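You operate a simulated robot arm through the tools that you are given. There is no shell and no other tool. Be economical: measure what you need, move in short steps, check, and stop when the job is done.

You are at the controls of a simulated robot arm. One attempt, no reset.

TASK
Turn the frame stand to the paint bench and pin it there.
Fine: slide the keeper over the tube first; park the pin in its holder while you turn.

Only the result counts: the job must be done as asked and must still hold three seconds after the hand-in. Knocking over, shifting, dropping, spilling or breaking anything else fails it.

THE ROBOT
A 5-joint arm with a three-finger gripper on a trunk, on a base that drives. Base frame: it is fixed to the floor where the robot stands at the start and does not move with it; the origin is under the middle of the robot, x ahead of it, y to its left, z up. Lengths are in m, angles in rad, forces in N, time in s.
With the tool pointing down near the work surface it reaches from about 0.3 to 0.64 m from the robot's upright axis, wherever it stands. Its first joint turns from -2.897 to 2.897 rad. Places, roughly: frame stand head [0.5, -0.1, 0.7]; frame stand keeper [0.4, 0, 0.8]; frame stand pin holder [0.7, 0, 0.4]; pin block [0.6, -0.1, 0.6]. The tool tilts only in the upright plane through the base axis and itself; it spins freely about its own axis. Payload 1.37 kg.
The TCP is the grasp point between the finger pads, 0.016 m short of the fingertips. In the tool frame z runs along the fingers and y along their closing line. Largest opening 0.101 m; the body of the gripper starts 0.082 m behind the TCP.
Orientation is that of the tool frame in the base frame, as a unit quaternion [w, x, y, z]. With the fingers straight down and closing along the base's y, the tool's x points along the base's -x, its y along +y and its z along -z.

THE INTERFACE
- The arm moves only by the tool arm_command. Its argument "plan" is one flat list of numbers, 6 for each row, row after row: the shift along the tool's x, y, z in m, then the turn, a rotation vector about the tool's x, y, z in rad. In form: [dx, dy, dz, ax, ay, az, dx, dy, dz, ax, ay, az, ...]. A call has 1 to 20 rows; each row is the pose to reach, as a shift and turn from the pose commanded when the call began, along the tool's axes at that moment. "gripper" is the gripper command, from -1 (shut) to 1 (fully open), values between in proportion, set as the call begins (left out, the last holds). Rows are played at 5 a second. More than 0.05 m and 0.15 rad between two rows, or a gripper value outside its range, and nothing of the call is played. Where a pose cannot be reached the arm comes as near as it can. A force on the tool above 40 N (or 10 N above the force at the start of the call, whichever is more), or a blocked arm, ends the call early, and 0.2 s more pass. The fingers move at their own pace (about 0.045 m/s each) and stop on an object; they squeeze with about 26 N. The grip force told is the motor's: it shows also when the fingers shut on nothing. Time passes only in rows, and 0.2 s behind the last, so rows that repeat a pose let the fingers close. The reply holds the time, the measured pose of the TCP, the force on the tool along the base axes, the opening and the grip force, in the units named above and with some noise, with the torque about the TCP (base axes, N m) and any sound that the robot's microphone picked up.
- Cameras (640 x 400 px; columns grow to the right, rows downward): "scene" is now at [0.0087, 0.143, 1.4777]; the picture's right is [-0.41, -0.91, 0.00], its down [-0.70, 0.32, -0.64] and it looks along [0.58, -0.26, -0.77] (base axes); focal length 279 px, centre (320, 200). "wrist" rides on the gripper at [0.072, 0.02, -0.104] in the tool frame; the picture's right is [-0.26, 0.96, 0.00], its down [-0.76, -0.21, -0.62] and it looks along [-0.60, -0.16, 0.78] (tool axes); focal length 265 px, centre (320, 200). There is no depth. A picture from a camera that has moved, and an enlarged one, comes with that camera's place and axes in the base frame and with its lens.
- snapshot(camera): a new picture of that camera. The clock stands still meanwhile.
- move_column(by): slides the trunk up (or, below 0, down) by that many m; the arm and the scene camera ride with it, the base frame stays. It gives what a move gives, with no picture.
- drive_base(legs): drives the robot by 1 to 6 legs, each [ahead, left, turn to the left] in m, m and rad, along the robot's own axes; the way and the turn of a leg run together, so that a leg with both is an arc; at most 1.5 m and 3.142 rad a leg. The arm and the cameras ride along, it lands a little off, and it stops where it bumps. It gives what a move gives.
- turn_head(pan, tilt): turns the head with the scene camera to pan (to the left, within 2.705 rad either way) and tilt (down, from -0.506 to 1.204), counted from straight ahead of the robot. It gives what a move gives.
- zoom(camera, box): a new picture of the part [left, top, right, bottom] of that camera's present view, enlarged. The clock stands still meanwhile.
- sign_off(): hands the job in; it is judged then, once.

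Work in short steps. Places have to be worked out from the pictures, the camera data and where the tool is seen: move nearer, look again, correct. Check each grasp and each placing, and mend what went wrong. You have 120 turns and 82 pictures in all, those below and enlarged ones among them. Open the gripper and draw the arm clear of the work before you hand the job in, unless the task says otherwise; then end with one line.

The tools are called after "Request:" as a command line: name --argument value ..., lists and objects as JSON in quotes. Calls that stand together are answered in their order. arm_command: Moves the arm, as the interface text tells. Its arguments: {"type":"object","properties":{"plan":{"type":"array"},"gripper":{"type":"number"}},"required":["plan"]} The other tools are called the same way: move_column (by) slides the trunk up or down; drive_base (legs) drives the base; turn_head (pan, tilt) turns the head that bears the scene camera; snapshot (camera) takes a picture; zoom (camera, box) takes an enlarged picture of a part of a camera's view; sign_off () hands the job in.

At the start:

```text
time: 0.0
tcp_pos: [0.4313, 0.0587, 1.0385]
orientation: [0.0, 0.0, 1.0, 0.0]
force: [-0.6, 0.3, 0.2]
torque: [-0.01, 0.01, -0.01]
finger_gap: 0.1007
gripper_force: 0.0
trunk travel left (down, up): [-0.425, 0.165]
robot x, y, heading: [-0.003, 0.0022, -0.005]
head pan, tilt: [-0.426, 0.878]
```

scene: 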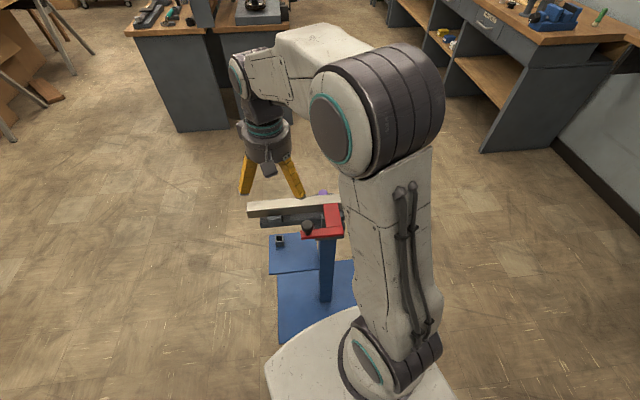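
wrist: 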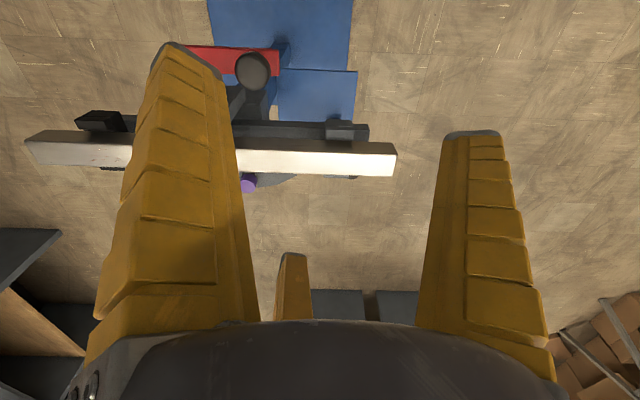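

The stand is in view, partly hidden by the arm; I take enlarged views to understand it.

Request:
zoom --camera "scene" --box '[230, 160, 390, 350]'

Request:
zoom --camera "wrist" --box '[0, 0, 420, 220]'

Request:
zoom --camera "scene" --box '[380, 0, 640, 160]'

```text
2.11 times, centred on (310, 255) of scene
camera zoom: at [0.0087, 0.143, 1.4777], right [-0.41, -0.91, 0.0], down [-0.7, 0.32, -0.64], along [0.58, -0.26, -0.77], focal length 587 px, centre (341, 84)
```

zoom: 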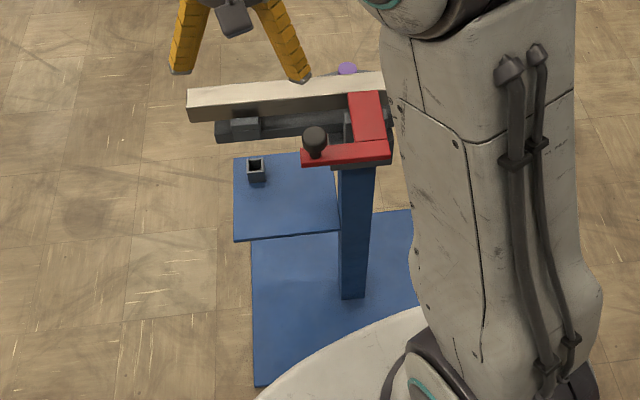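

```text
1.52 times, centred on (210, 110) of wrist
camera zoom: at [0.3593, 0.0793, 1.1395], right [0.26, 0.96, 0.0], down [0.76, -0.21, 0.62], along [0.6, -0.16, -0.78], focal length 404 px, centre (488, 337)
```

zoom: 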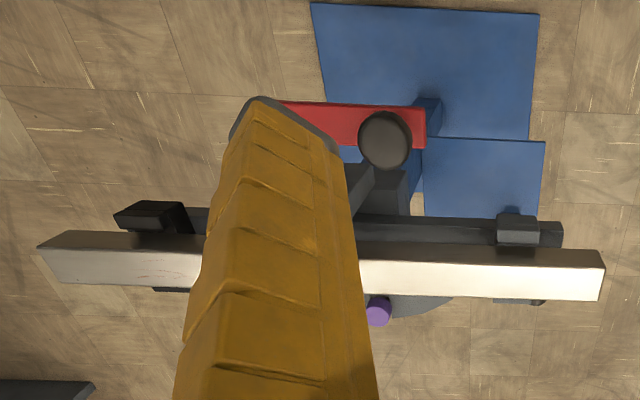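

```text
2.46 times, centred on (510, 80) of scene
camera zoom: at [0.0087, 0.143, 1.4777], right [-0.41, -0.91, 0.0], down [-0.7, 0.32, -0.64], along [0.58, -0.26, -0.77], focal length 686 px, centre (-148, 495)
```

zoom: 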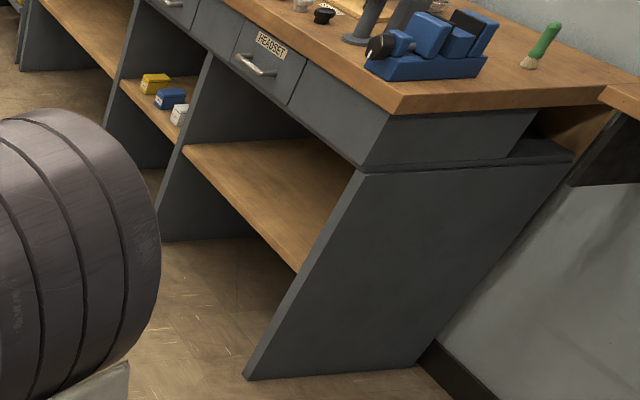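

I see a "HEADSET" bench; I need to find the one labelled for paint. I look around with the head.

Request:
turn_head --pan 0.0 --tilt 0.35

Request:
snapshot --camera "scene"

Request:
turn_head --pan 1.6 --tilt 0.35

Request:
snapshot --camera "scene"

Request:
turn_head --pan -1.5 --tilt 0.35

Request:
snapshot --camera "scene"

```text
time: 0.9
tcp_pos: [0.4303, 0.0585, 1.0383]
orientation: [0.0, 0.0, 1.0, 0.001]
force: [-0.5, 0.1, 0.2]
torque: [-0.04, -0.03, 0.02]
finger_gap: 0.1007
gripper_force: 0.1
trunk travel left (down, up): [-0.425, 0.165]
robot x, y, heading: [-0.0027, -0.0023, 0.005]
head pan, tilt: [0.0, 0.351]
```

```text
76 pictures are left
camera scene: at [0.032, 0.1747, 1.5234], right [0.0, -1.0, 0.0], down [-0.34, 0.0, -0.94], along [0.94, 0.0, -0.34], focal length 279 px, centre (320, 200)
```

scene: 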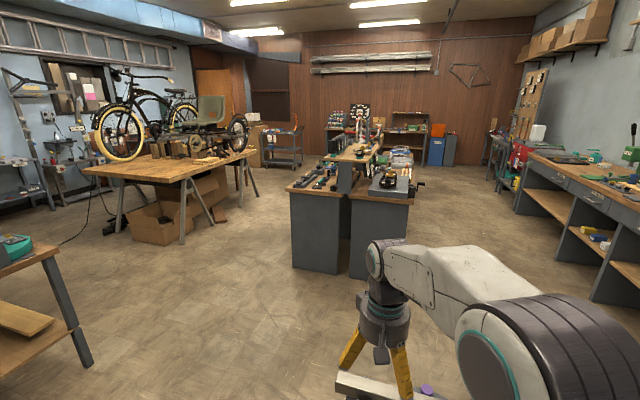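

```text
time: 2.6
tcp_pos: [0.4309, 0.0597, 1.0366]
orientation: [0.0, 0.0, 1.0, 0.0]
force: [-0.7, 0.2, -0.4]
torque: [-0.05, -0.04, 0.01]
finger_gap: 0.1001
gripper_force: 0.1
trunk travel left (down, up): [-0.425, 0.165]
robot x, y, heading: [0.0019, 0.0004, -0.001]
head pan, tilt: [1.6, 0.351]
```

```text
75 pictures are left
camera scene: at [-0.0638, 0.2678, 1.5235], right [1.0, 0.03, 0.0], down [0.01, -0.34, -0.94], along [-0.03, 0.94, -0.34], focal length 279 px, centre (320, 200)
```

scene: 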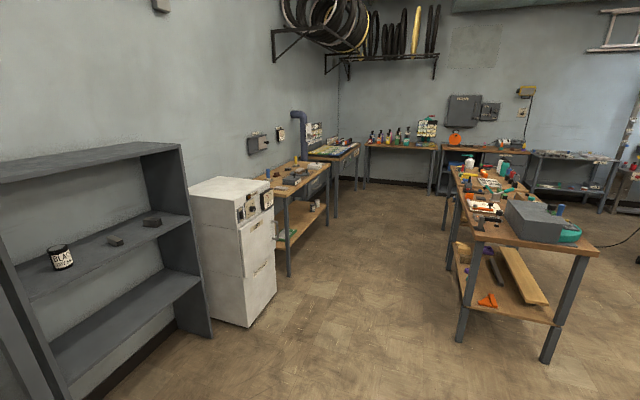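

```text
time: 5.3
tcp_pos: [0.4302, 0.0589, 1.0373]
orientation: [0.0, 0.0, 1.0, 0.0]
force: [-0.4, 0.2, -0.4]
torque: [0.01, -0.02, 0.0]
finger_gap: 0.1008
gripper_force: 0.0
trunk travel left (down, up): [-0.425, 0.165]
robot x, y, heading: [-0.0019, -0.0013, 0.0]
head pan, tilt: [-1.499, 0.351]
```

```text
74 pictures are left
camera scene: at [-0.0544, 0.0819, 1.5235], right [-1.0, -0.07, 0.0], down [-0.02, 0.34, -0.94], along [0.07, -0.94, -0.34], focal length 279 px, centre (320, 200)
```

scene: 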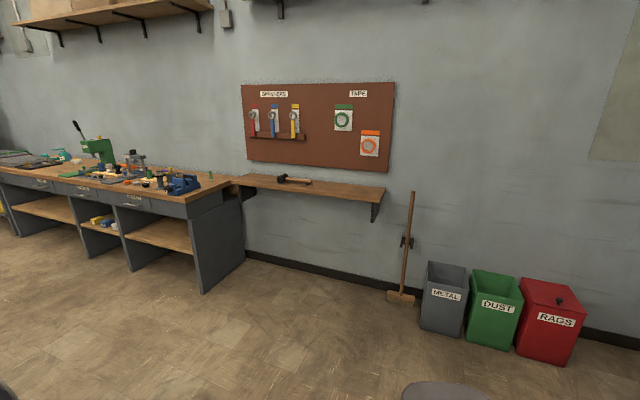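

No bench labelled paint yet. I zoom on candidates and look further round behind.

Request:
turn_head --pan 2.7 --tilt 0.3

Request:
snapshot --camera "scene"

Request:
turn_head --pan -2.7 --tilt 0.3

Request:
snapshot --camera "scene"

Request:
turn_head --pan 1.3 --tilt 0.3

Request:
zoom --camera "scene" --box '[150, 80, 390, 230]'

```text
time: 8.7
tcp_pos: [0.4303, 0.0589, 1.0365]
orientation: [0.0, 0.0, 1.0, 0.0]
force: [0.4, 0.5, 0.2]
torque: [-0.03, -0.04, -0.02]
finger_gap: 0.1003
gripper_force: 0.0
trunk travel left (down, up): [-0.425, 0.165]
robot x, y, heading: [-0.0007, -0.0003, 0.006]
head pan, tilt: [2.7, 0.3]
```

```text
73 pictures are left
camera scene: at [-0.1455, 0.2147, 1.5282], right [0.43, 0.9, 0.0], down [0.27, -0.13, -0.96], along [-0.86, 0.41, -0.3], focal length 279 px, centre (320, 200)
```

scene: 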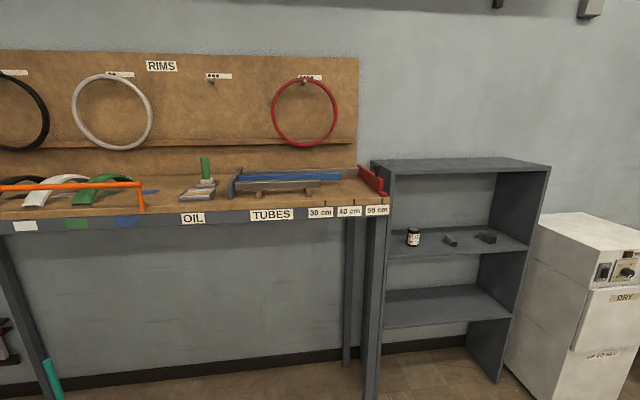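

```text
time: 12.9
tcp_pos: [0.4305, 0.0591, 1.0375]
orientation: [0.0, 0.0, 1.0, 0.0]
force: [0.0, 0.7, 0.8]
torque: [0.0, -0.02, -0.01]
finger_gap: 0.1003
gripper_force: 0.0
trunk travel left (down, up): [-0.425, 0.165]
robot x, y, heading: [0.0022, -0.0035, 0.004]
head pan, tilt: [-2.7, 0.3]
```

```text
72 pictures are left
camera scene: at [-0.1455, 0.1348, 1.5282], right [-0.43, 0.9, 0.0], down [0.27, 0.13, -0.96], along [-0.86, -0.41, -0.3], focal length 279 px, centre (320, 200)
```

scene: 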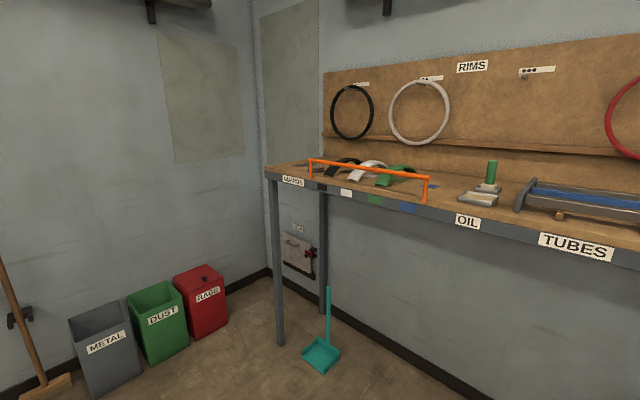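

```text
time: 16.2
tcp_pos: [0.4308, 0.0594, 1.0375]
orientation: [0.0, 0.0, 1.0, 0.0]
force: [-0.6, 0.1, -0.7]
torque: [0.01, 0.03, 0.0]
finger_gap: 0.1005
gripper_force: 0.1
trunk travel left (down, up): [-0.425, 0.165]
robot x, y, heading: [-0.0063, -0.0025, -0.003]
head pan, tilt: [1.3, 0.3]
```

```text
2.67 times, centred on (270, 155) of scene
camera zoom: at [-0.0361, 0.2647, 1.5282], right [0.96, -0.27, 0.0], down [-0.08, -0.28, -0.96], along [0.26, 0.92, -0.3], focal length 743 px, centre (453, 320)
```

zoom: 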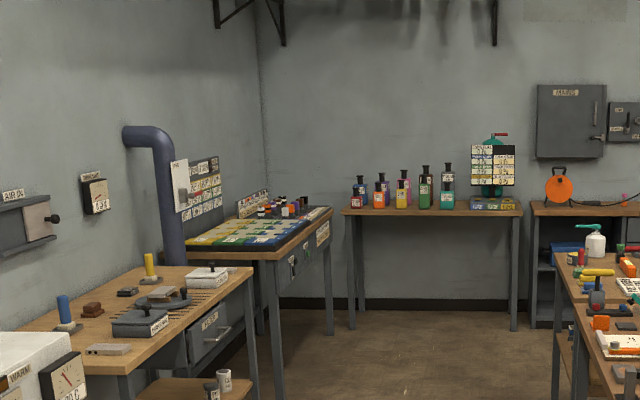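

I zoom harder on labels of the benches at the left and the far corner.

Request:
zoom --camera "scene" --box '[210, 135, 290, 185]'

Request:
zoom --camera "scene" --box '[270, 120, 400, 200]'

Request:
zoom --camera "scene" --box '[340, 120, 560, 260]'

Request:
turn_head --pan 0.1 --tilt 0.878

Request:
snapshot --camera "scene"

```text
8.00 times, centred on (250, 160) of scene
camera zoom: at [-0.0361, 0.2647, 1.5282], right [0.96, -0.27, 0.0], down [-0.08, -0.28, -0.96], along [0.26, 0.92, -0.3], focal length 2230 px, centre (880, 520)
```

zoom: 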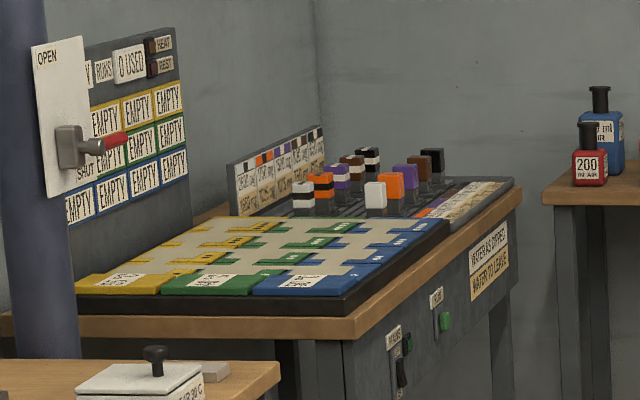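

```text
4.92 times, centred on (335, 160) of scene
camera zoom: at [-0.0361, 0.2647, 1.5282], right [0.96, -0.27, 0.0], down [-0.08, -0.28, -0.96], along [0.26, 0.92, -0.3], focal length 1372 px, centre (246, 397)
```

zoom: 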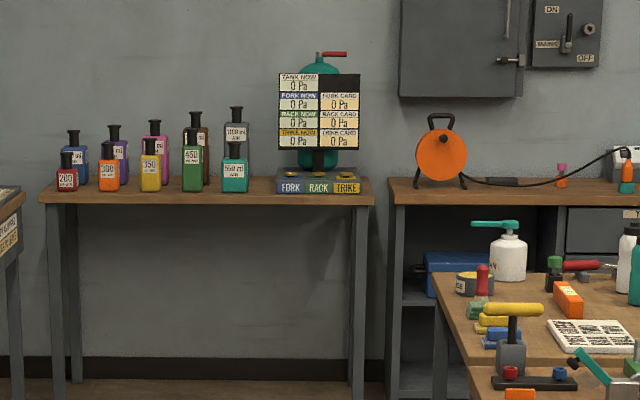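

```text
2.86 times, centred on (450, 190) of scene
camera zoom: at [-0.0361, 0.2647, 1.5282], right [0.96, -0.27, 0.0], down [-0.08, -0.28, -0.96], along [0.26, 0.92, -0.3], focal length 796 px, centre (-51, 229)
```

zoom: 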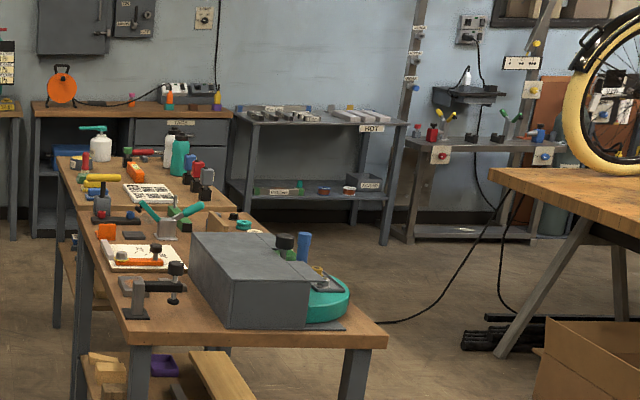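

```text
time: 17.6
tcp_pos: [0.4305, 0.0602, 1.037]
orientation: [0.0, 0.0, 1.0, 0.001]
force: [-0.7, -0.4, 0.0]
torque: [-0.01, -0.02, 0.02]
finger_gap: 0.1006
gripper_force: 0.1
trunk travel left (down, up): [-0.425, 0.165]
robot x, y, heading: [0.001, -0.0015, 0.002]
head pan, tilt: [0.099, 0.878]
```

```text
67 pictures are left
camera scene: at [0.0152, 0.1824, 1.4777], right [0.1, -0.99, 0.0], down [-0.77, -0.08, -0.64], along [0.64, 0.06, -0.77], focal length 279 px, centre (320, 200)
```

scene: 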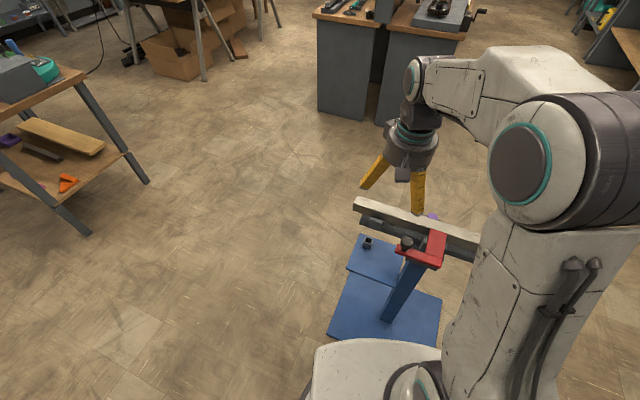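

The stand's head needs a closer look; I shift the tool to the right so it's framed between the fingers.

Request:
arm_command --plan '[0, -0.04, 0, 0, 0, 0, 0, -0.08, 0, 0, 0, 0, 0, -0.12, 0, 0, 0, 0, 0, -0.12, 0, 0, 0, 0]'

Request:
snapshot --camera "wrist"

Request:
zoom --camera "scene" --box '[310, 150, 510, 350]'

```text
time: 18.6
tcp_pos: [0.4295, -0.0611, 1.0368]
orientation: [0.0, 0.0, 1.0, 0.0]
force: [0.4, 0.1, -0.4]
torque: [0.02, 0.03, 0.03]
finger_gap: 0.1006
gripper_force: 0.0
trunk travel left (down, up): [-0.425, 0.165]
robot x, y, heading: [-0.0026, 0.0021, 0.0]
head pan, tilt: [0.099, 0.878]
```

```text
66 pictures are left
camera wrist: at [0.3583, -0.0411, 1.1402], right [0.26, 0.96, 0.0], down [0.76, -0.21, 0.62], along [0.6, -0.16, -0.78], focal length 265 px, centre (320, 200)
```

wrist: 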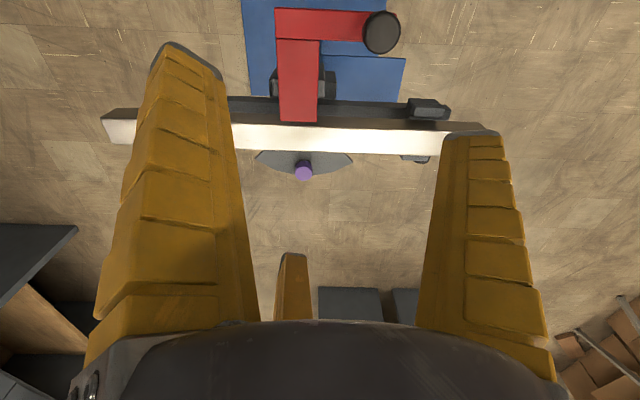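

```text
2.00 times, centred on (410, 250) of scene
camera zoom: at [0.0152, 0.1822, 1.4777], right [0.1, -0.99, 0.0], down [-0.77, -0.08, -0.64], along [0.64, 0.06, -0.77], focal length 558 px, centre (140, 100)
```

zoom: 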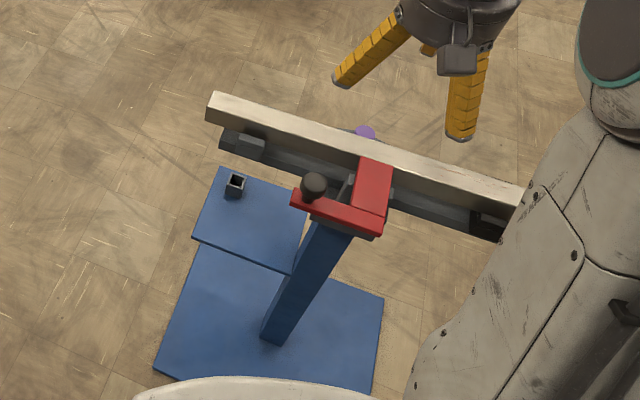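

The view is upside down relative to the floor: the purple pin and a fan-shaped plate lie on the far (+x) side. I spin the tool half a turn and move out so the wrist camera sees that side.

Request:
arm_command --plan '[-0.02, 0, 0, 0, 0, 0.15, -0.04, 0, 0, 0, 0, 0.3, -0.06, 0, 0, 0, 0, 0.45, -0.08, 0, 0, 0, 0, 0.6, -0.1, 0, 0, 0, 0, 0.75, -0.12, 0, 0, 0, 0, 0.9, -0.14, 0, 0, 0, 0, 1.05, -0.16, 0, 0, 0, 0, 1.2, -0.18, 0, 0, 0, 0, 1.35, -0.18, 0, 0, 0, 0, 1.5, -0.18, 0, 0, 0, 0, 1.65, -0.18, 0, 0, 0, 0, 1.8, -0.18, 0, 0, 0, 0, 1.95, -0.18, 0, 0, 0, 0, 2.1, -0.18, 0, 0, 0, 0, 2.25, -0.18, 0, 0, 0, 0, 2.4, -0.18, 0, 0, 0, 0, 2.55, -0.18, 0, 0, 0, 0, 2.7, -0.18, 0, 0, 0, 0, 2.85, -0.18, 0, 0, 0, 0, 3.0]'

Request:
snapshot --camera "wrist"

```text
time: 22.8
tcp_pos: [0.6108, -0.0605, 1.0366]
orientation: [0.0, 0.998, 0.068, 0.0]
force: [0.3, 0.3, 0.6]
torque: [0.0, -0.01, 0.03]
finger_gap: 0.1005
gripper_force: 0.2
trunk travel left (down, up): [-0.425, 0.165]
robot x, y, heading: [-0.0005, 0.0005, -0.001]
head pan, tilt: [0.099, 0.878]
```

```text
64 pictures are left
camera wrist: at [0.6844, -0.07, 1.139], right [-0.13, -0.99, 0.0], down [-0.78, 0.1, 0.62], along [-0.62, 0.08, -0.78], focal length 265 px, centre (320, 200)
```

wrist: 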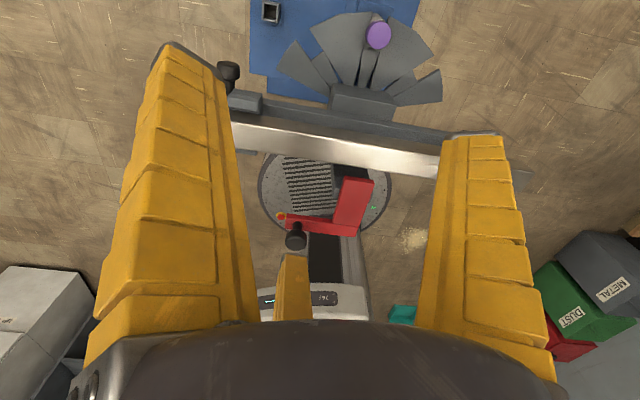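

The fan plate is visible from above now; I zoom on it for labels.

Request:
zoom --camera "wrist" --box '[230, 0, 470, 150]'

Request:
zoom --camera "wrist" --box '[210, 120, 450, 270]'

```text
2.67 times, centred on (350, 75) of wrist
camera zoom: at [0.6844, -0.07, 1.139], right [-0.13, -0.99, 0.0], down [-0.78, 0.1, 0.62], along [-0.62, 0.08, -0.78], focal length 708 px, centre (240, 533)
```

zoom: 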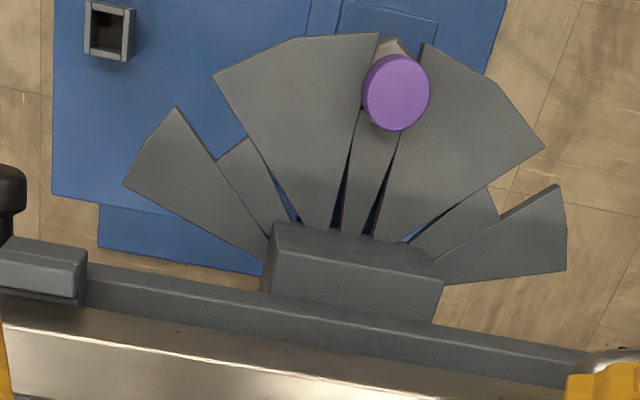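

```text
2.67 times, centred on (330, 195) of wrist
camera zoom: at [0.6844, -0.07, 1.139], right [-0.13, -0.99, 0.0], down [-0.78, 0.1, 0.62], along [-0.62, 0.08, -0.78], focal length 708 px, centre (293, 213)
```

zoom: 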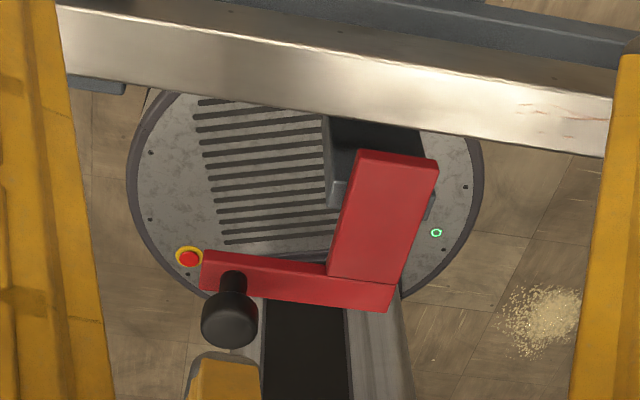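

The fan has slots at several angles. Now I need to know which direction is the paint bench; I zoom on the benches ahead, left and right.

Request:
turn_head --pan 0.75 --tilt 0.35

Request:
snapshot --camera "scene"

Request:
turn_head --pan -0.9 --tilt 0.3

Request:
snapshot --camera "scene"

Request:
turn_head --pan 0.0 --tilt 0.25

Request:
zoom --camera "scene" --box '[230, 70, 470, 220]'

```text
time: 23.8
tcp_pos: [0.6093, -0.06, 1.0357]
orientation: [0.0, 0.997, 0.071, 0.0]
force: [0.1, -0.4, -0.4]
torque: [-0.01, 0.02, -0.04]
finger_gap: 0.1005
gripper_force: 0.1
trunk travel left (down, up): [-0.425, 0.165]
robot x, y, heading: [-0.001, -0.0003, 0.002]
head pan, tilt: [0.75, 0.351]
```

```text
61 pictures are left
camera scene: at [0.0071, 0.2382, 1.5234], right [0.68, -0.73, 0.0], down [-0.25, -0.23, -0.94], along [0.69, 0.64, -0.34], focal length 279 px, centre (320, 200)
```

scene: 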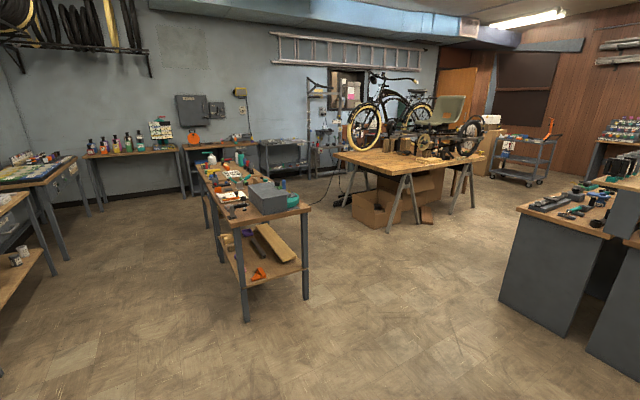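

```text
time: 25.5
tcp_pos: [0.6104, -0.0602, 1.0371]
orientation: [0.0, 0.997, 0.072, -0.001]
force: [0.5, 0.7, 0.3]
torque: [-0.01, 0.0, -0.01]
finger_gap: 0.1007
gripper_force: 0.1
trunk travel left (down, up): [-0.425, 0.165]
robot x, y, heading: [0.0022, 0.002, 0.002]
head pan, tilt: [-0.901, 0.3]
```

```text
60 pictures are left
camera scene: at [-0.003, 0.1016, 1.5282], right [-0.78, -0.62, 0.0], down [-0.18, 0.23, -0.96], along [0.59, -0.75, -0.3], focal length 279 px, centre (320, 200)
```

scene: 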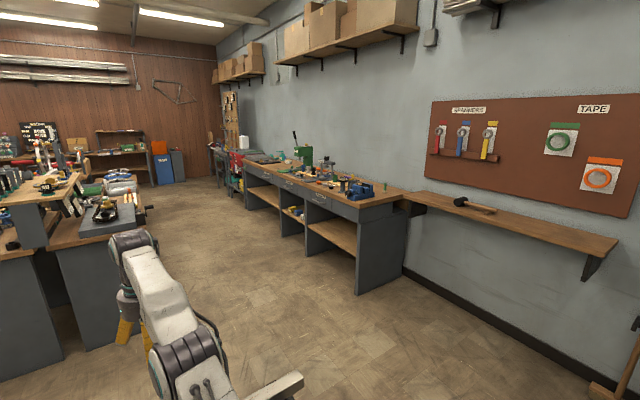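

```text
time: 26.7
tcp_pos: [0.6103, -0.061, 1.0376]
orientation: [0.0, 0.997, 0.071, 0.0]
force: [0.3, 0.4, 0.0]
torque: [0.01, 0.0, -0.01]
finger_gap: 0.1008
gripper_force: 0.1
trunk travel left (down, up): [-0.425, 0.165]
robot x, y, heading: [0.004, 0.0003, 0.001]
head pan, tilt: [0.0, 0.25]
```

```text
2.67 times, centred on (350, 145) of scene
camera zoom: at [0.0323, 0.1747, 1.5329], right [0.0, -1.0, 0.0], down [-0.25, 0.0, -0.97], along [0.97, 0.0, -0.25], focal length 743 px, centre (240, 347)
```

zoom: 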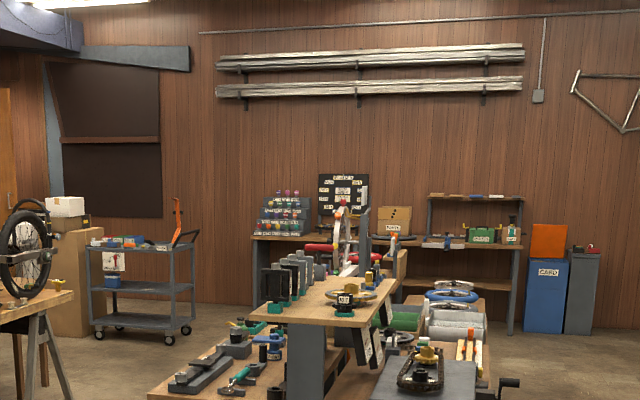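

No paint label seen yet, and the fan may have marks on its edge. I drive left a little to see the stand from the side with the scene camera.

Request:
drive_base --legs '[[0, 0.6, 0], [0.5, 0.15, 0]]'

Request:
turn_head --pan -1.5 --tilt 0.7

Request:
snapshot --camera "scene"

```text
time: 32.8
tcp_pos: [1.1137, 0.716, 1.0358]
orientation: [-0.001, 0.997, 0.083, 0.0]
force: [0.1, -0.5, 0.4]
torque: [0.0, 0.03, -0.04]
finger_gap: 0.1006
gripper_force: 0.1
trunk travel left (down, up): [-0.425, 0.165]
robot x, y, heading: [0.5012, 0.7618, 0.027]
head pan, tilt: [0.0, 0.25]
```

```text
time: 34.4
tcp_pos: [1.1127, 0.7161, 1.0366]
orientation: [0.0, 0.997, 0.083, 0.0]
force: [0.5, 1.4, 0.0]
torque: [0.0, -0.02, 0.03]
finger_gap: 0.1005
gripper_force: 0.0
trunk travel left (down, up): [-0.425, 0.165]
robot x, y, heading: [0.5009, 0.7629, 0.024]
head pan, tilt: [-1.499, 0.7]
```

```text
58 pictures are left
camera scene: at [0.4444, 0.8505, 1.4921], right [-1.0, -0.1, 0.0], down [-0.06, 0.64, -0.77], along [0.07, -0.76, -0.64], focal length 279 px, centre (320, 200)
```

scene: 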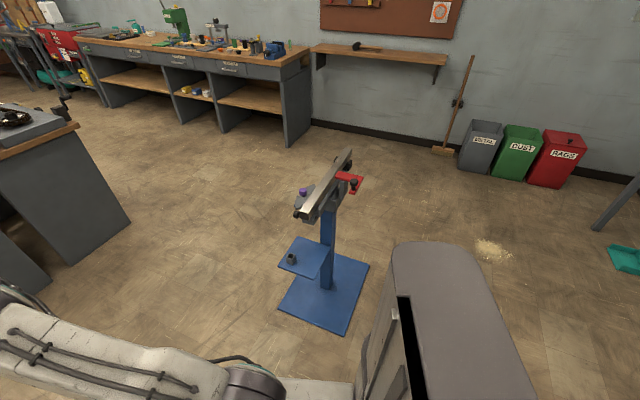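

Request:
zoom --camera "scene" --box '[265, 130, 385, 230]'

Request:
zoom --camera "scene" --box '[0, 0, 320, 150]'

```text
4.00 times, centred on (325, 180) of scene
camera zoom: at [0.4444, 0.8505, 1.4921], right [-1.0, -0.1, 0.0], down [-0.06, 0.64, -0.77], along [0.07, -0.76, -0.64], focal length 1115 px, centre (300, 280)
```

zoom: 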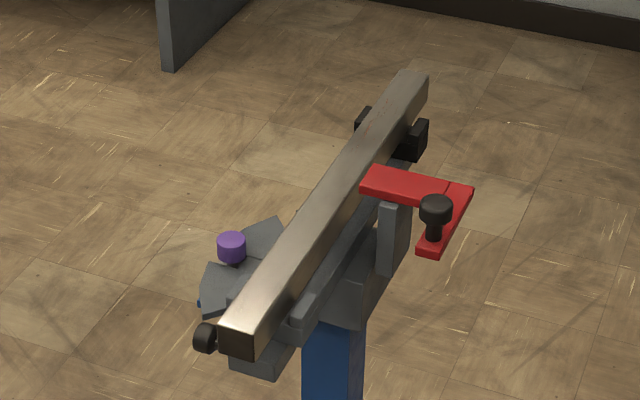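

```text
2.00 times, centred on (160, 75) of scene
camera zoom: at [0.4444, 0.8505, 1.4921], right [-1.0, -0.1, 0.0], down [-0.06, 0.64, -0.77], along [0.07, -0.76, -0.64], focal length 558 px, centre (640, 450)
```

zoom: 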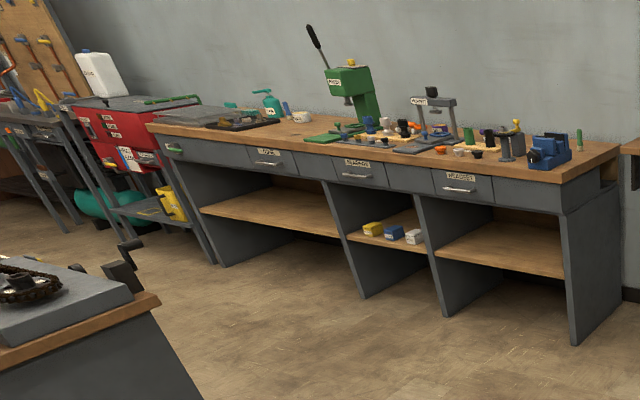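

Now I look from here at the left-hand benches close up for a paint label.

Request:
turn_head --pan 0.6 --tilt 0.5

Request:
snapshot --camera "scene"

Request:
turn_head --pan 1.7 --tilt 0.4

Request:
snapshot --camera "scene"

```text
time: 36.4
tcp_pos: [1.1118, 0.7166, 1.0377]
orientation: [0.0, 0.997, 0.083, 0.0]
force: [0.5, -0.1, 0.8]
torque: [0.06, 0.0, 0.03]
finger_gap: 0.1005
gripper_force: 0.0
trunk travel left (down, up): [-0.425, 0.165]
robot x, y, heading: [0.5024, 0.7593, 0.024]
head pan, tilt: [0.6, 0.499]
```

```text
55 pictures are left
camera scene: at [0.5099, 0.9883, 1.5098], right [0.58, -0.81, 0.0], down [-0.39, -0.28, -0.88], along [0.71, 0.51, -0.48], focal length 279 px, centre (320, 200)
```

scene: 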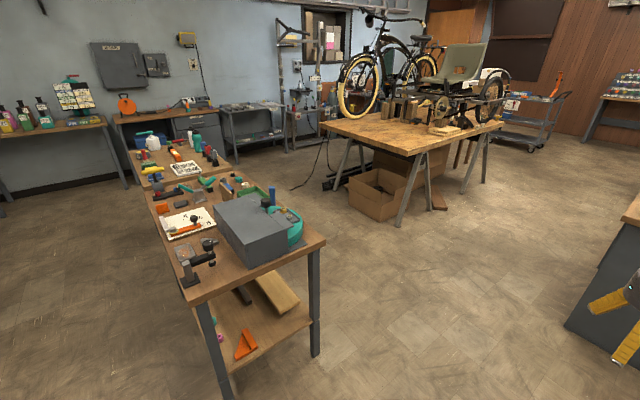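

```text
time: 37.7
tcp_pos: [1.1135, 0.7164, 1.036]
orientation: [0.0, 0.997, 0.083, 0.001]
force: [0.1, 0.0, 0.4]
torque: [0.01, 0.01, 0.0]
finger_gap: 0.1007
gripper_force: 0.1
trunk travel left (down, up): [-0.425, 0.165]
robot x, y, heading: [0.5003, 0.7604, 0.03]
head pan, tilt: [1.7, 0.4]
```

```text
54 pictures are left
camera scene: at [0.422, 1.0266, 1.519], right [0.99, 0.15, 0.0], down [0.06, -0.38, -0.92], along [-0.14, 0.91, -0.39], focal length 279 px, centre (320, 200)
```

scene: 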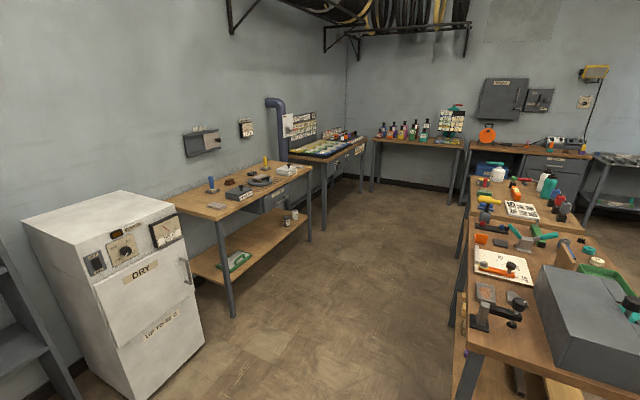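

Request:
zoom --camera "scene" --box '[165, 95, 375, 225]'

Request:
zoom --camera "scene" --box '[460, 150, 620, 340]'

```text
3.05 times, centred on (270, 160) of scene
camera zoom: at [0.422, 1.0266, 1.519], right [0.99, 0.15, 0.0], down [0.06, -0.38, -0.92], along [-0.14, 0.91, -0.39], focal length 850 px, centre (472, 322)
```

zoom: 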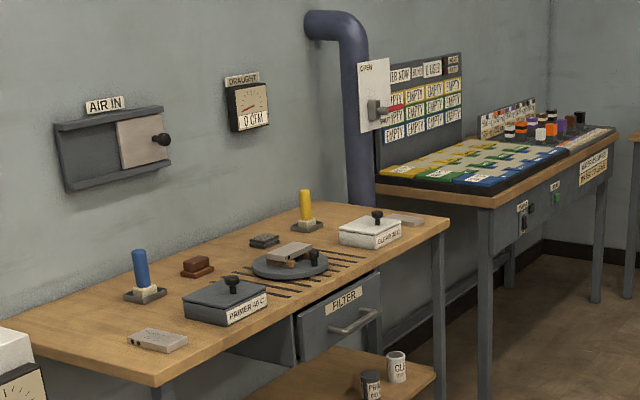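

```text
2.11 times, centred on (540, 245) of scene
camera zoom: at [0.422, 1.0266, 1.519], right [0.99, 0.15, 0.0], down [0.06, -0.38, -0.92], along [-0.14, 0.91, -0.39], focal length 587 px, centre (-143, 105)
```

zoom: 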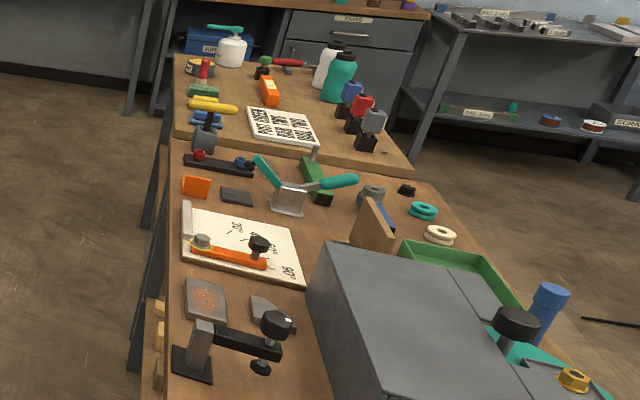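

The bench with PRIMER and CLEARCOAT jars, air inlet, filter and draught gauge is evidently the paint bench, at about (-0.3, 2.7), i.e. to the stand's +y side. I now look at the stand from the front side, to read the fan.

Request:
drive_base --legs '[[0.75, 0, 0]]'

Request:
turn_head --pan -2.35 --tilt 0.6

Request:
snapshot --camera "scene"

```text
time: 41.8
tcp_pos: [1.8639, 0.7546, 1.037]
orientation: [0.0, 0.996, 0.093, 0.001]
force: [-0.1, 0.0, 0.6]
torque: [-0.02, 0.03, -0.02]
finger_gap: 0.1005
gripper_force: 0.1
trunk travel left (down, up): [-0.425, 0.165]
robot x, y, heading: [1.2501, 0.7865, 0.045]
head pan, tilt: [1.7, 0.4]
```

```text
time: 45.1
tcp_pos: [1.8632, 0.7552, 1.0367]
orientation: [0.0, 0.996, 0.094, -0.001]
force: [-0.1, -0.3, 0.0]
torque: [-0.02, -0.03, 0.01]
finger_gap: 0.1007
gripper_force: 0.0
trunk travel left (down, up): [-0.425, 0.165]
robot x, y, heading: [1.2495, 0.7835, 0.046]
head pan, tilt: [-2.349, 0.6]
```

```text
51 pictures are left
camera scene: at [1.1243, 0.8942, 1.5007], right [-0.74, 0.67, 0.0], down [0.38, 0.42, -0.83], along [-0.55, -0.61, -0.56], focal length 279 px, centre (320, 200)
```

scene: 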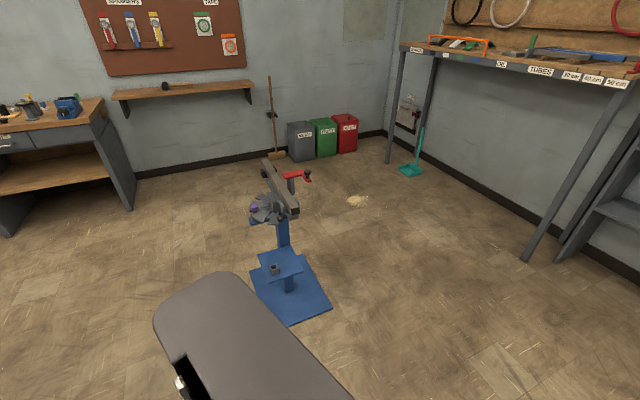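

Request:
zoom --camera "scene" --box '[235, 145, 335, 285]'

Request:
zoom --camera "scene" --box '[240, 150, 320, 230]'

```text
2.86 times, centred on (285, 215) of scene
camera zoom: at [1.1243, 0.8942, 1.5007], right [-0.74, 0.67, 0.0], down [0.38, 0.42, -0.83], along [-0.55, -0.61, -0.56], focal length 796 px, centre (420, 157)
```

zoom: 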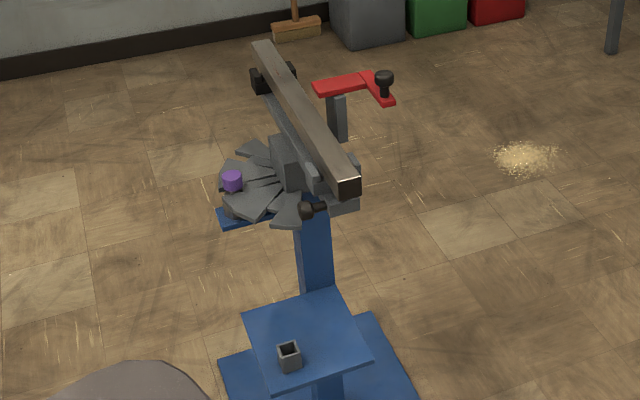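

```text
5.00 times, centred on (280, 190) of scene
camera zoom: at [1.1243, 0.8942, 1.5007], right [-0.74, 0.67, 0.0], down [0.38, 0.42, -0.83], along [-0.55, -0.61, -0.56], focal length 1394 px, centre (520, 250)
```

zoom: 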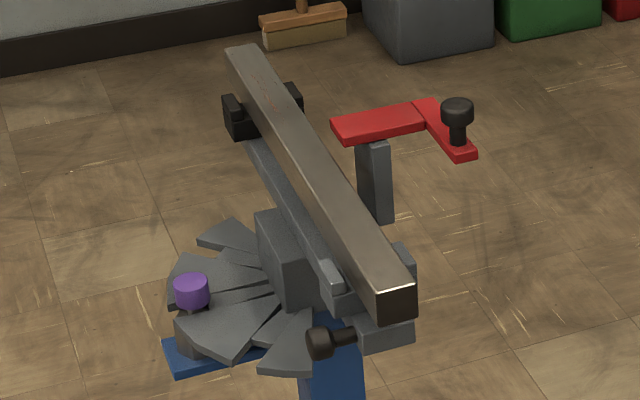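

The stand itself is rotated about -17° in the floor frame; the fan (turning with the head) has a centre slot and two at about ±45°. I drive to its +y side, facing it, for close views and work.

Request:
drive_base --legs '[[0, 0, -1.6158], [0, -0.7, 0], [0.25, 0, 0]]'

Request:
snapshot --camera "wrist"

```text
time: 54.3
tcp_pos: [0.4717, -0.0546, 1.0358]
orientation: [0.0, 0.749, -0.662, 0.0]
force: [-1.2, 0.7, -0.7]
torque: [-0.01, 0.0, 0.02]
finger_gap: 0.1008
gripper_force: 0.1
trunk travel left (down, up): [-0.425, 0.165]
robot x, y, heading: [0.5434, 0.5555, -1.586]
head pan, tilt: [-2.349, 0.6]
```

```text
48 pictures are left
camera wrist: at [0.4619, -0.1301, 1.1386], right [-0.99, 0.14, 0.0], down [0.11, 0.78, 0.62], along [0.09, 0.61, -0.78], focal length 265 px, centre (320, 200)
```

wrist: 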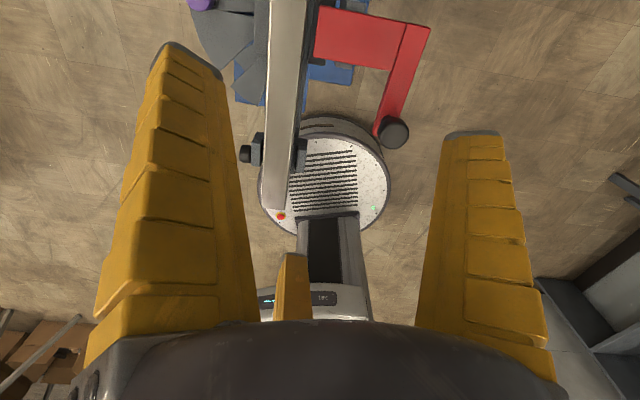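

I spin the tool back so the wrist camera looks outward, and pull back to frame the fan.

Request:
arm_command --plan '[-0.007, -0.007, 0, 0, 0, -0.15, -0.014, -0.014, 0, 0, 0, -0.3, -0.021, -0.021, 0, 0, 0, -0.45, -0.028, -0.028, 0, 0, 0, -0.6, -0.035, -0.035, 0, 0, 0, -0.75, -0.042, -0.042, 0, 0, 0, -0.9, -0.049, -0.049, 0, 0, 0, -1.05, -0.056, -0.056, 0, 0, 0, -1.2, -0.063, -0.063, 0, 0, 0, -1.35, -0.07, -0.07, 0, 0, 0, -1.5, -0.077, -0.077, 0, 0, 0, -1.65, -0.084, -0.084, 0, 0, 0, -1.8, -0.091, -0.091, 0, 0, 0, -1.95, -0.098, -0.098, 0, 0, 0, -2.1, -0.105, -0.105, 0, 0, 0, -2.25, -0.112, -0.112, 0, 0, 0, -2.4, -0.119, -0.119, 0, 0, 0, -2.55, -0.126, -0.126, 0, 0, 0, -2.7, -0.133, -0.133, 0, 0, 0, -2.85, -0.133, -0.14, 0, 0, 0, -3.0]'

Request:
snapshot --camera "wrist"

```text
time: 58.5
tcp_pos: [0.6134, -0.0414, 1.0543]
orientation: [-0.003, 0.712, 0.702, 0.003]
force: [-0.8, 1.3, -0.5]
torque: [-0.03, -0.02, 0.03]
finger_gap: 0.1006
gripper_force: 0.0
out of reach, approached as far as the arm can: row 1, 2, 3, 4, 5, 6, 7, 8, 9, 10, 11, 12, 13, 14, 15, 16, 17, 18, 19, 20
trunk travel left (down, up): [-0.425, 0.165]
robot x, y, heading: [0.5444, 0.5545, -1.589]
head pan, tilt: [-2.349, 0.6]
```

```text
47 pictures are left
camera wrist: at [0.635, 0.0289, 1.1573], right [0.96, -0.28, 0.0], down [-0.22, -0.76, 0.61], along [-0.17, -0.59, -0.79], focal length 265 px, centre (320, 200)
```

wrist: 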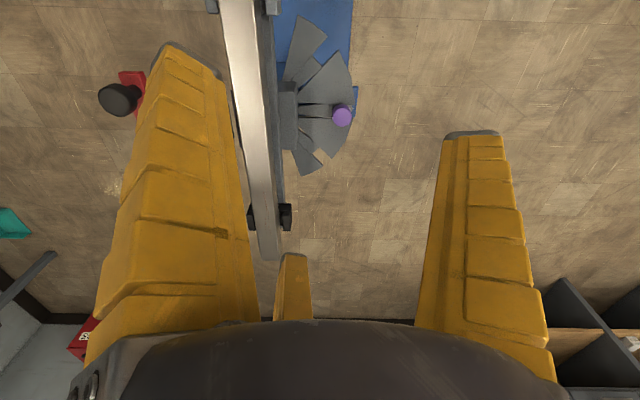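

The move fell short, but the view is usable; zoom on the fan.

Request:
zoom --camera "wrist" --box '[250, 0, 410, 190]'

Request:
arm_command --plan '[0.03, 0, 0, 0, 0, 0, 0.06, 0, 0, 0, 0, 0, 0.06, 0, 0, 0, 0, 0]'

```text
2.11 times, centred on (330, 95) of wrist
camera zoom: at [0.635, 0.0289, 1.1573], right [0.96, -0.28, 0.0], down [-0.22, -0.76, 0.61], along [-0.17, -0.59, -0.79], focal length 559 px, centre (299, 421)
```

zoom: 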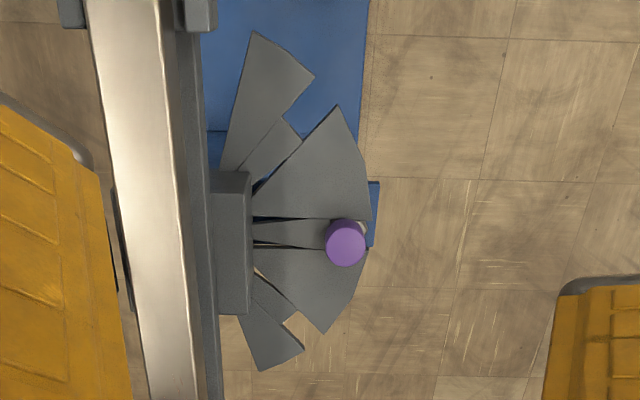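

```text
time: 59.3
tcp_pos: [0.6245, -0.0401, 1.0598]
orientation: [0.001, 0.714, 0.701, -0.001]
force: [-0.2, 0.0, -0.3]
torque: [-0.03, 0.0, -0.01]
finger_gap: 0.1006
gripper_force: 0.1
out of reach, approached as far as the arm can: row 1, 2, 3
trunk travel left (down, up): [-0.425, 0.165]
robot x, y, heading: [0.5412, 0.5554, -1.588]
head pan, tilt: [-2.349, 0.6]
```

No labels on the fan. The arm isn't pulling in as commanded; I test with a simple downward move to see what limits it.

Request:
arm_command --plan '[0, 0, 0.02, 0, 0, 0, 0, 0, 0.04, 0, 0, 0, 0, 0, 0.04, 0, 0, 0]'

Request:
turn_head --pan 0.0 --tilt 0.7

Request:
snapshot --camera "scene"

```text
time: 60.1
tcp_pos: [0.6237, -0.0402, 1.0487]
orientation: [-0.008, 0.714, 0.7, 0.006]
force: [-0.7, 0.4, 0.7]
torque: [0.0, -0.02, 0.0]
finger_gap: 0.1007
gripper_force: 0.1
out of reach, approached as far as the arm can: row 1, 2, 3
trunk travel left (down, up): [-0.425, 0.165]
robot x, y, heading: [0.5445, 0.5534, -1.589]
head pan, tilt: [-2.349, 0.6]
```

```text
time: 62.3
tcp_pos: [0.6237, -0.0415, 1.0489]
orientation: [-0.008, 0.713, 0.701, 0.005]
force: [1.1, 0.5, 0.1]
torque: [0.01, 0.01, 0.04]
finger_gap: 0.1008
gripper_force: 0.1
trunk travel left (down, up): [-0.425, 0.165]
robot x, y, heading: [0.5403, 0.5512, -1.592]
head pan, tilt: [0.0, 0.7]
```

```text
45 pictures are left
camera scene: at [0.7171, 0.5242, 1.4921], right [-1.0, 0.02, 0.0], down [0.01, 0.64, -0.76], along [-0.01, -0.76, -0.64], focal length 279 px, centre (320, 200)
```

scene: 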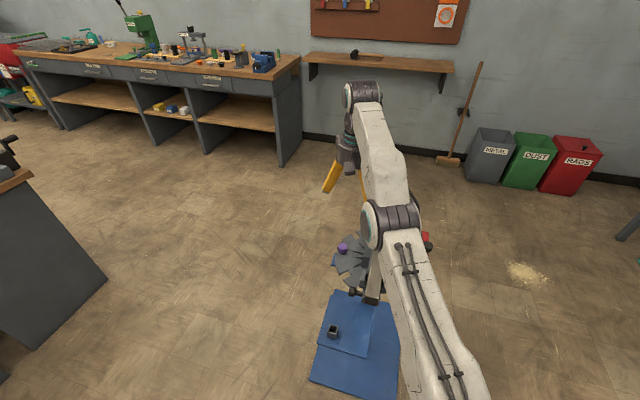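

I test the opposite direction to find how the commanded pose relates to the measured one.

Request:
arm_command --plan '[-0.04, 0, 0, 0, 0, 0, -0.08, 0, 0, 0, 0, 0, -0.12, 0, 0, 0, 0, 0, -0.16, 0, 0, 0, 0, 0, -0.2, 0, 0, 0, 0, 0, -0.2, 0, 0, 0, 0, 0]'

```text
time: 63.7
tcp_pos: [0.6115, -0.0627, 1.0219]
orientation: [0.0, 0.713, 0.701, 0.0]
force: [0.2, 0.3, -0.3]
torque: [0.0, -0.01, -0.01]
finger_gap: 0.1006
gripper_force: 0.0
out of reach, approached as far as the arm can: row 1, 2, 3, 4, 5, 6
trunk travel left (down, up): [-0.425, 0.165]
robot x, y, heading: [0.5433, 0.5554, -1.588]
head pan, tilt: [0.0, 0.7]
```

I try again in small steps, straight inward and slightly up.

Request:
arm_command --plan '[0.0, 0, -0.02, 0, 0, 0, 0.0, 0, -0.04, 0, 0, 0, 0.02, 0, -0.04, 0, 0, 0, 0.04, 0, -0.04, 0, 0, 0, 0.06, 0, -0.04, 0, 0, 0, 0.08, 0, -0.04, 0, 0, 0, 0.08, 0, -0.04, 0, 0, 0]'

```text
time: 65.3
tcp_pos: [0.6161, 0.019, 1.0623]
orientation: [0.0, 0.713, 0.701, 0.0]
force: [0.0, -0.1, 0.5]
torque: [-0.01, 0.01, 0.0]
finger_gap: 0.1006
gripper_force: 0.1
out of reach, approached as far as the arm can: row 1, 2
trunk travel left (down, up): [-0.425, 0.165]
robot x, y, heading: [0.5446, 0.5524, -1.591]
head pan, tilt: [0.0, 0.7]
```

Now the arm follows. I take a fresh view of the fan from here for slot angles.

Request:
zoom --camera "wrist" --box '[230, 0, 430, 250]'

```text
1.60 times, centred on (330, 125) of wrist
camera zoom: at [0.6374, 0.0911, 1.164], right [0.96, -0.28, 0.0], down [-0.22, -0.75, 0.62], along [-0.17, -0.6, -0.78], focal length 425 px, centre (304, 320)
```

zoom: 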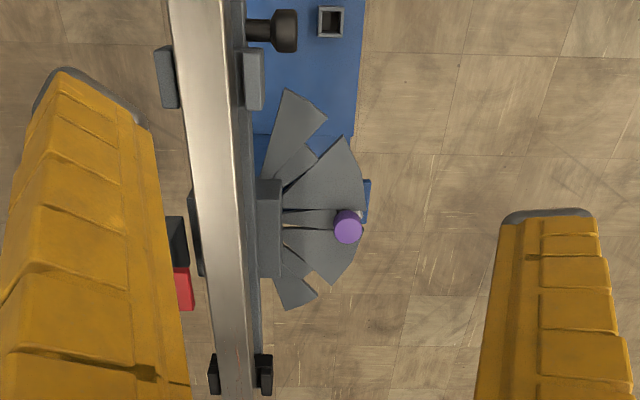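

Slots come out at 0 and about ±44° with the pivot near (0.48,-0.13) and stand axis at -17°. I go lower for a close look at fan/block edges to find any marks telling the stops apart.

Request:
arm_command --plan '[0.03, 0.04, 0, 0, 0, 0, 0.03, 0.085, 0, 0, 0, 0, 0.03, 0.085, 0.04, 0, 0, 0, 0.03, 0.085, 0.08, 0, 0, 0, 0.03, 0.085, 0.12, 0, 0, 0, 0.03, 0.085, 0.16, 0, 0, 0, 0.03, 0.085, 0.2, 0, 0, 0, 0.03, 0.085, 0.2, 0, 0, 0]'

Request:
snapshot --camera "wrist"

```text
time: 67.1
tcp_pos: [0.7027, 0.0489, 0.8603]
orientation: [0.0, 0.713, 0.701, 0.0]
force: [0.2, -0.9, 0.4]
torque: [0.01, 0.02, -0.01]
finger_gap: 0.1005
gripper_force: 0.1
trunk travel left (down, up): [-0.425, 0.165]
robot x, y, heading: [0.5433, 0.5524, -1.593]
head pan, tilt: [0.0, 0.7]
```

```text
43 pictures are left
camera wrist: at [0.7247, 0.121, 0.9626], right [0.96, -0.28, 0.0], down [-0.22, -0.75, 0.62], along [-0.17, -0.6, -0.78], focal length 265 px, centre (320, 200)
```

wrist: 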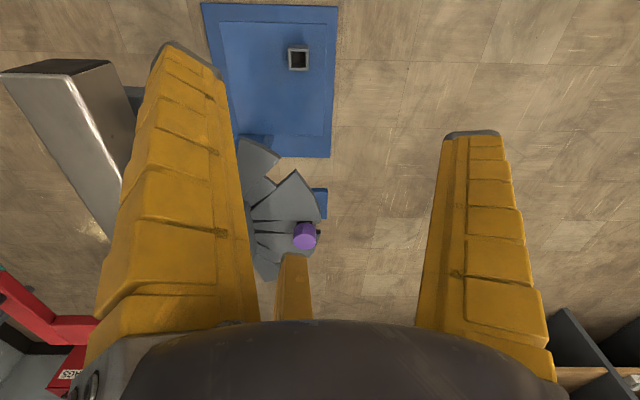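

Request:
zoom --camera "wrist" --box '[200, 130, 340, 280]'

Request:
zoom --camera "scene" --box '[290, 210, 440, 400]'

```text
2.67 times, centred on (270, 205) of wrist
camera zoom: at [0.7247, 0.121, 0.9626], right [0.96, -0.28, 0.0], down [-0.22, -0.75, 0.62], along [-0.17, -0.6, -0.78], focal length 708 px, centre (453, 187)
```

zoom: 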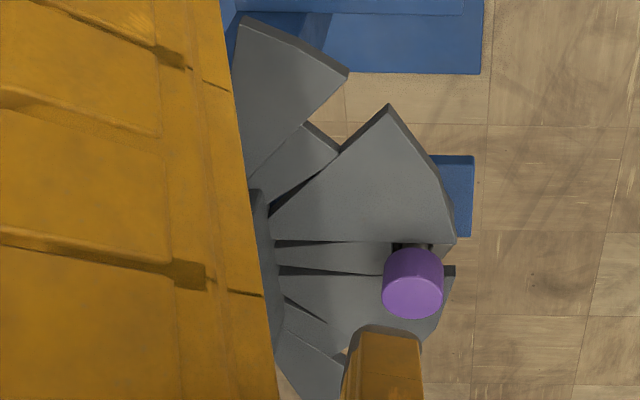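

```text
2.11 times, centred on (365, 305) of scene
camera zoom: at [0.7172, 0.5242, 1.4921], right [-1.0, 0.02, 0.0], down [0.01, 0.64, -0.76], along [-0.01, -0.76, -0.64], focal length 587 px, centre (225, -21)
```

zoom: 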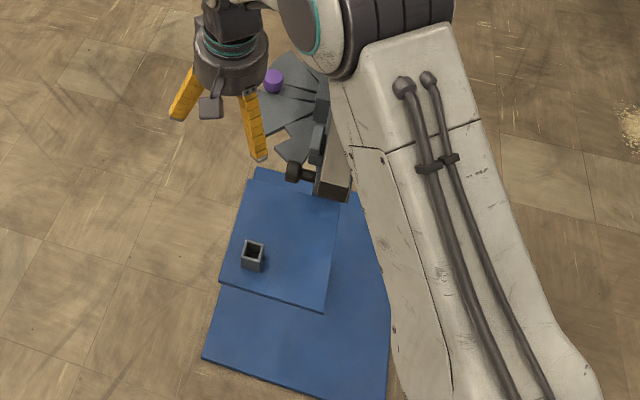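

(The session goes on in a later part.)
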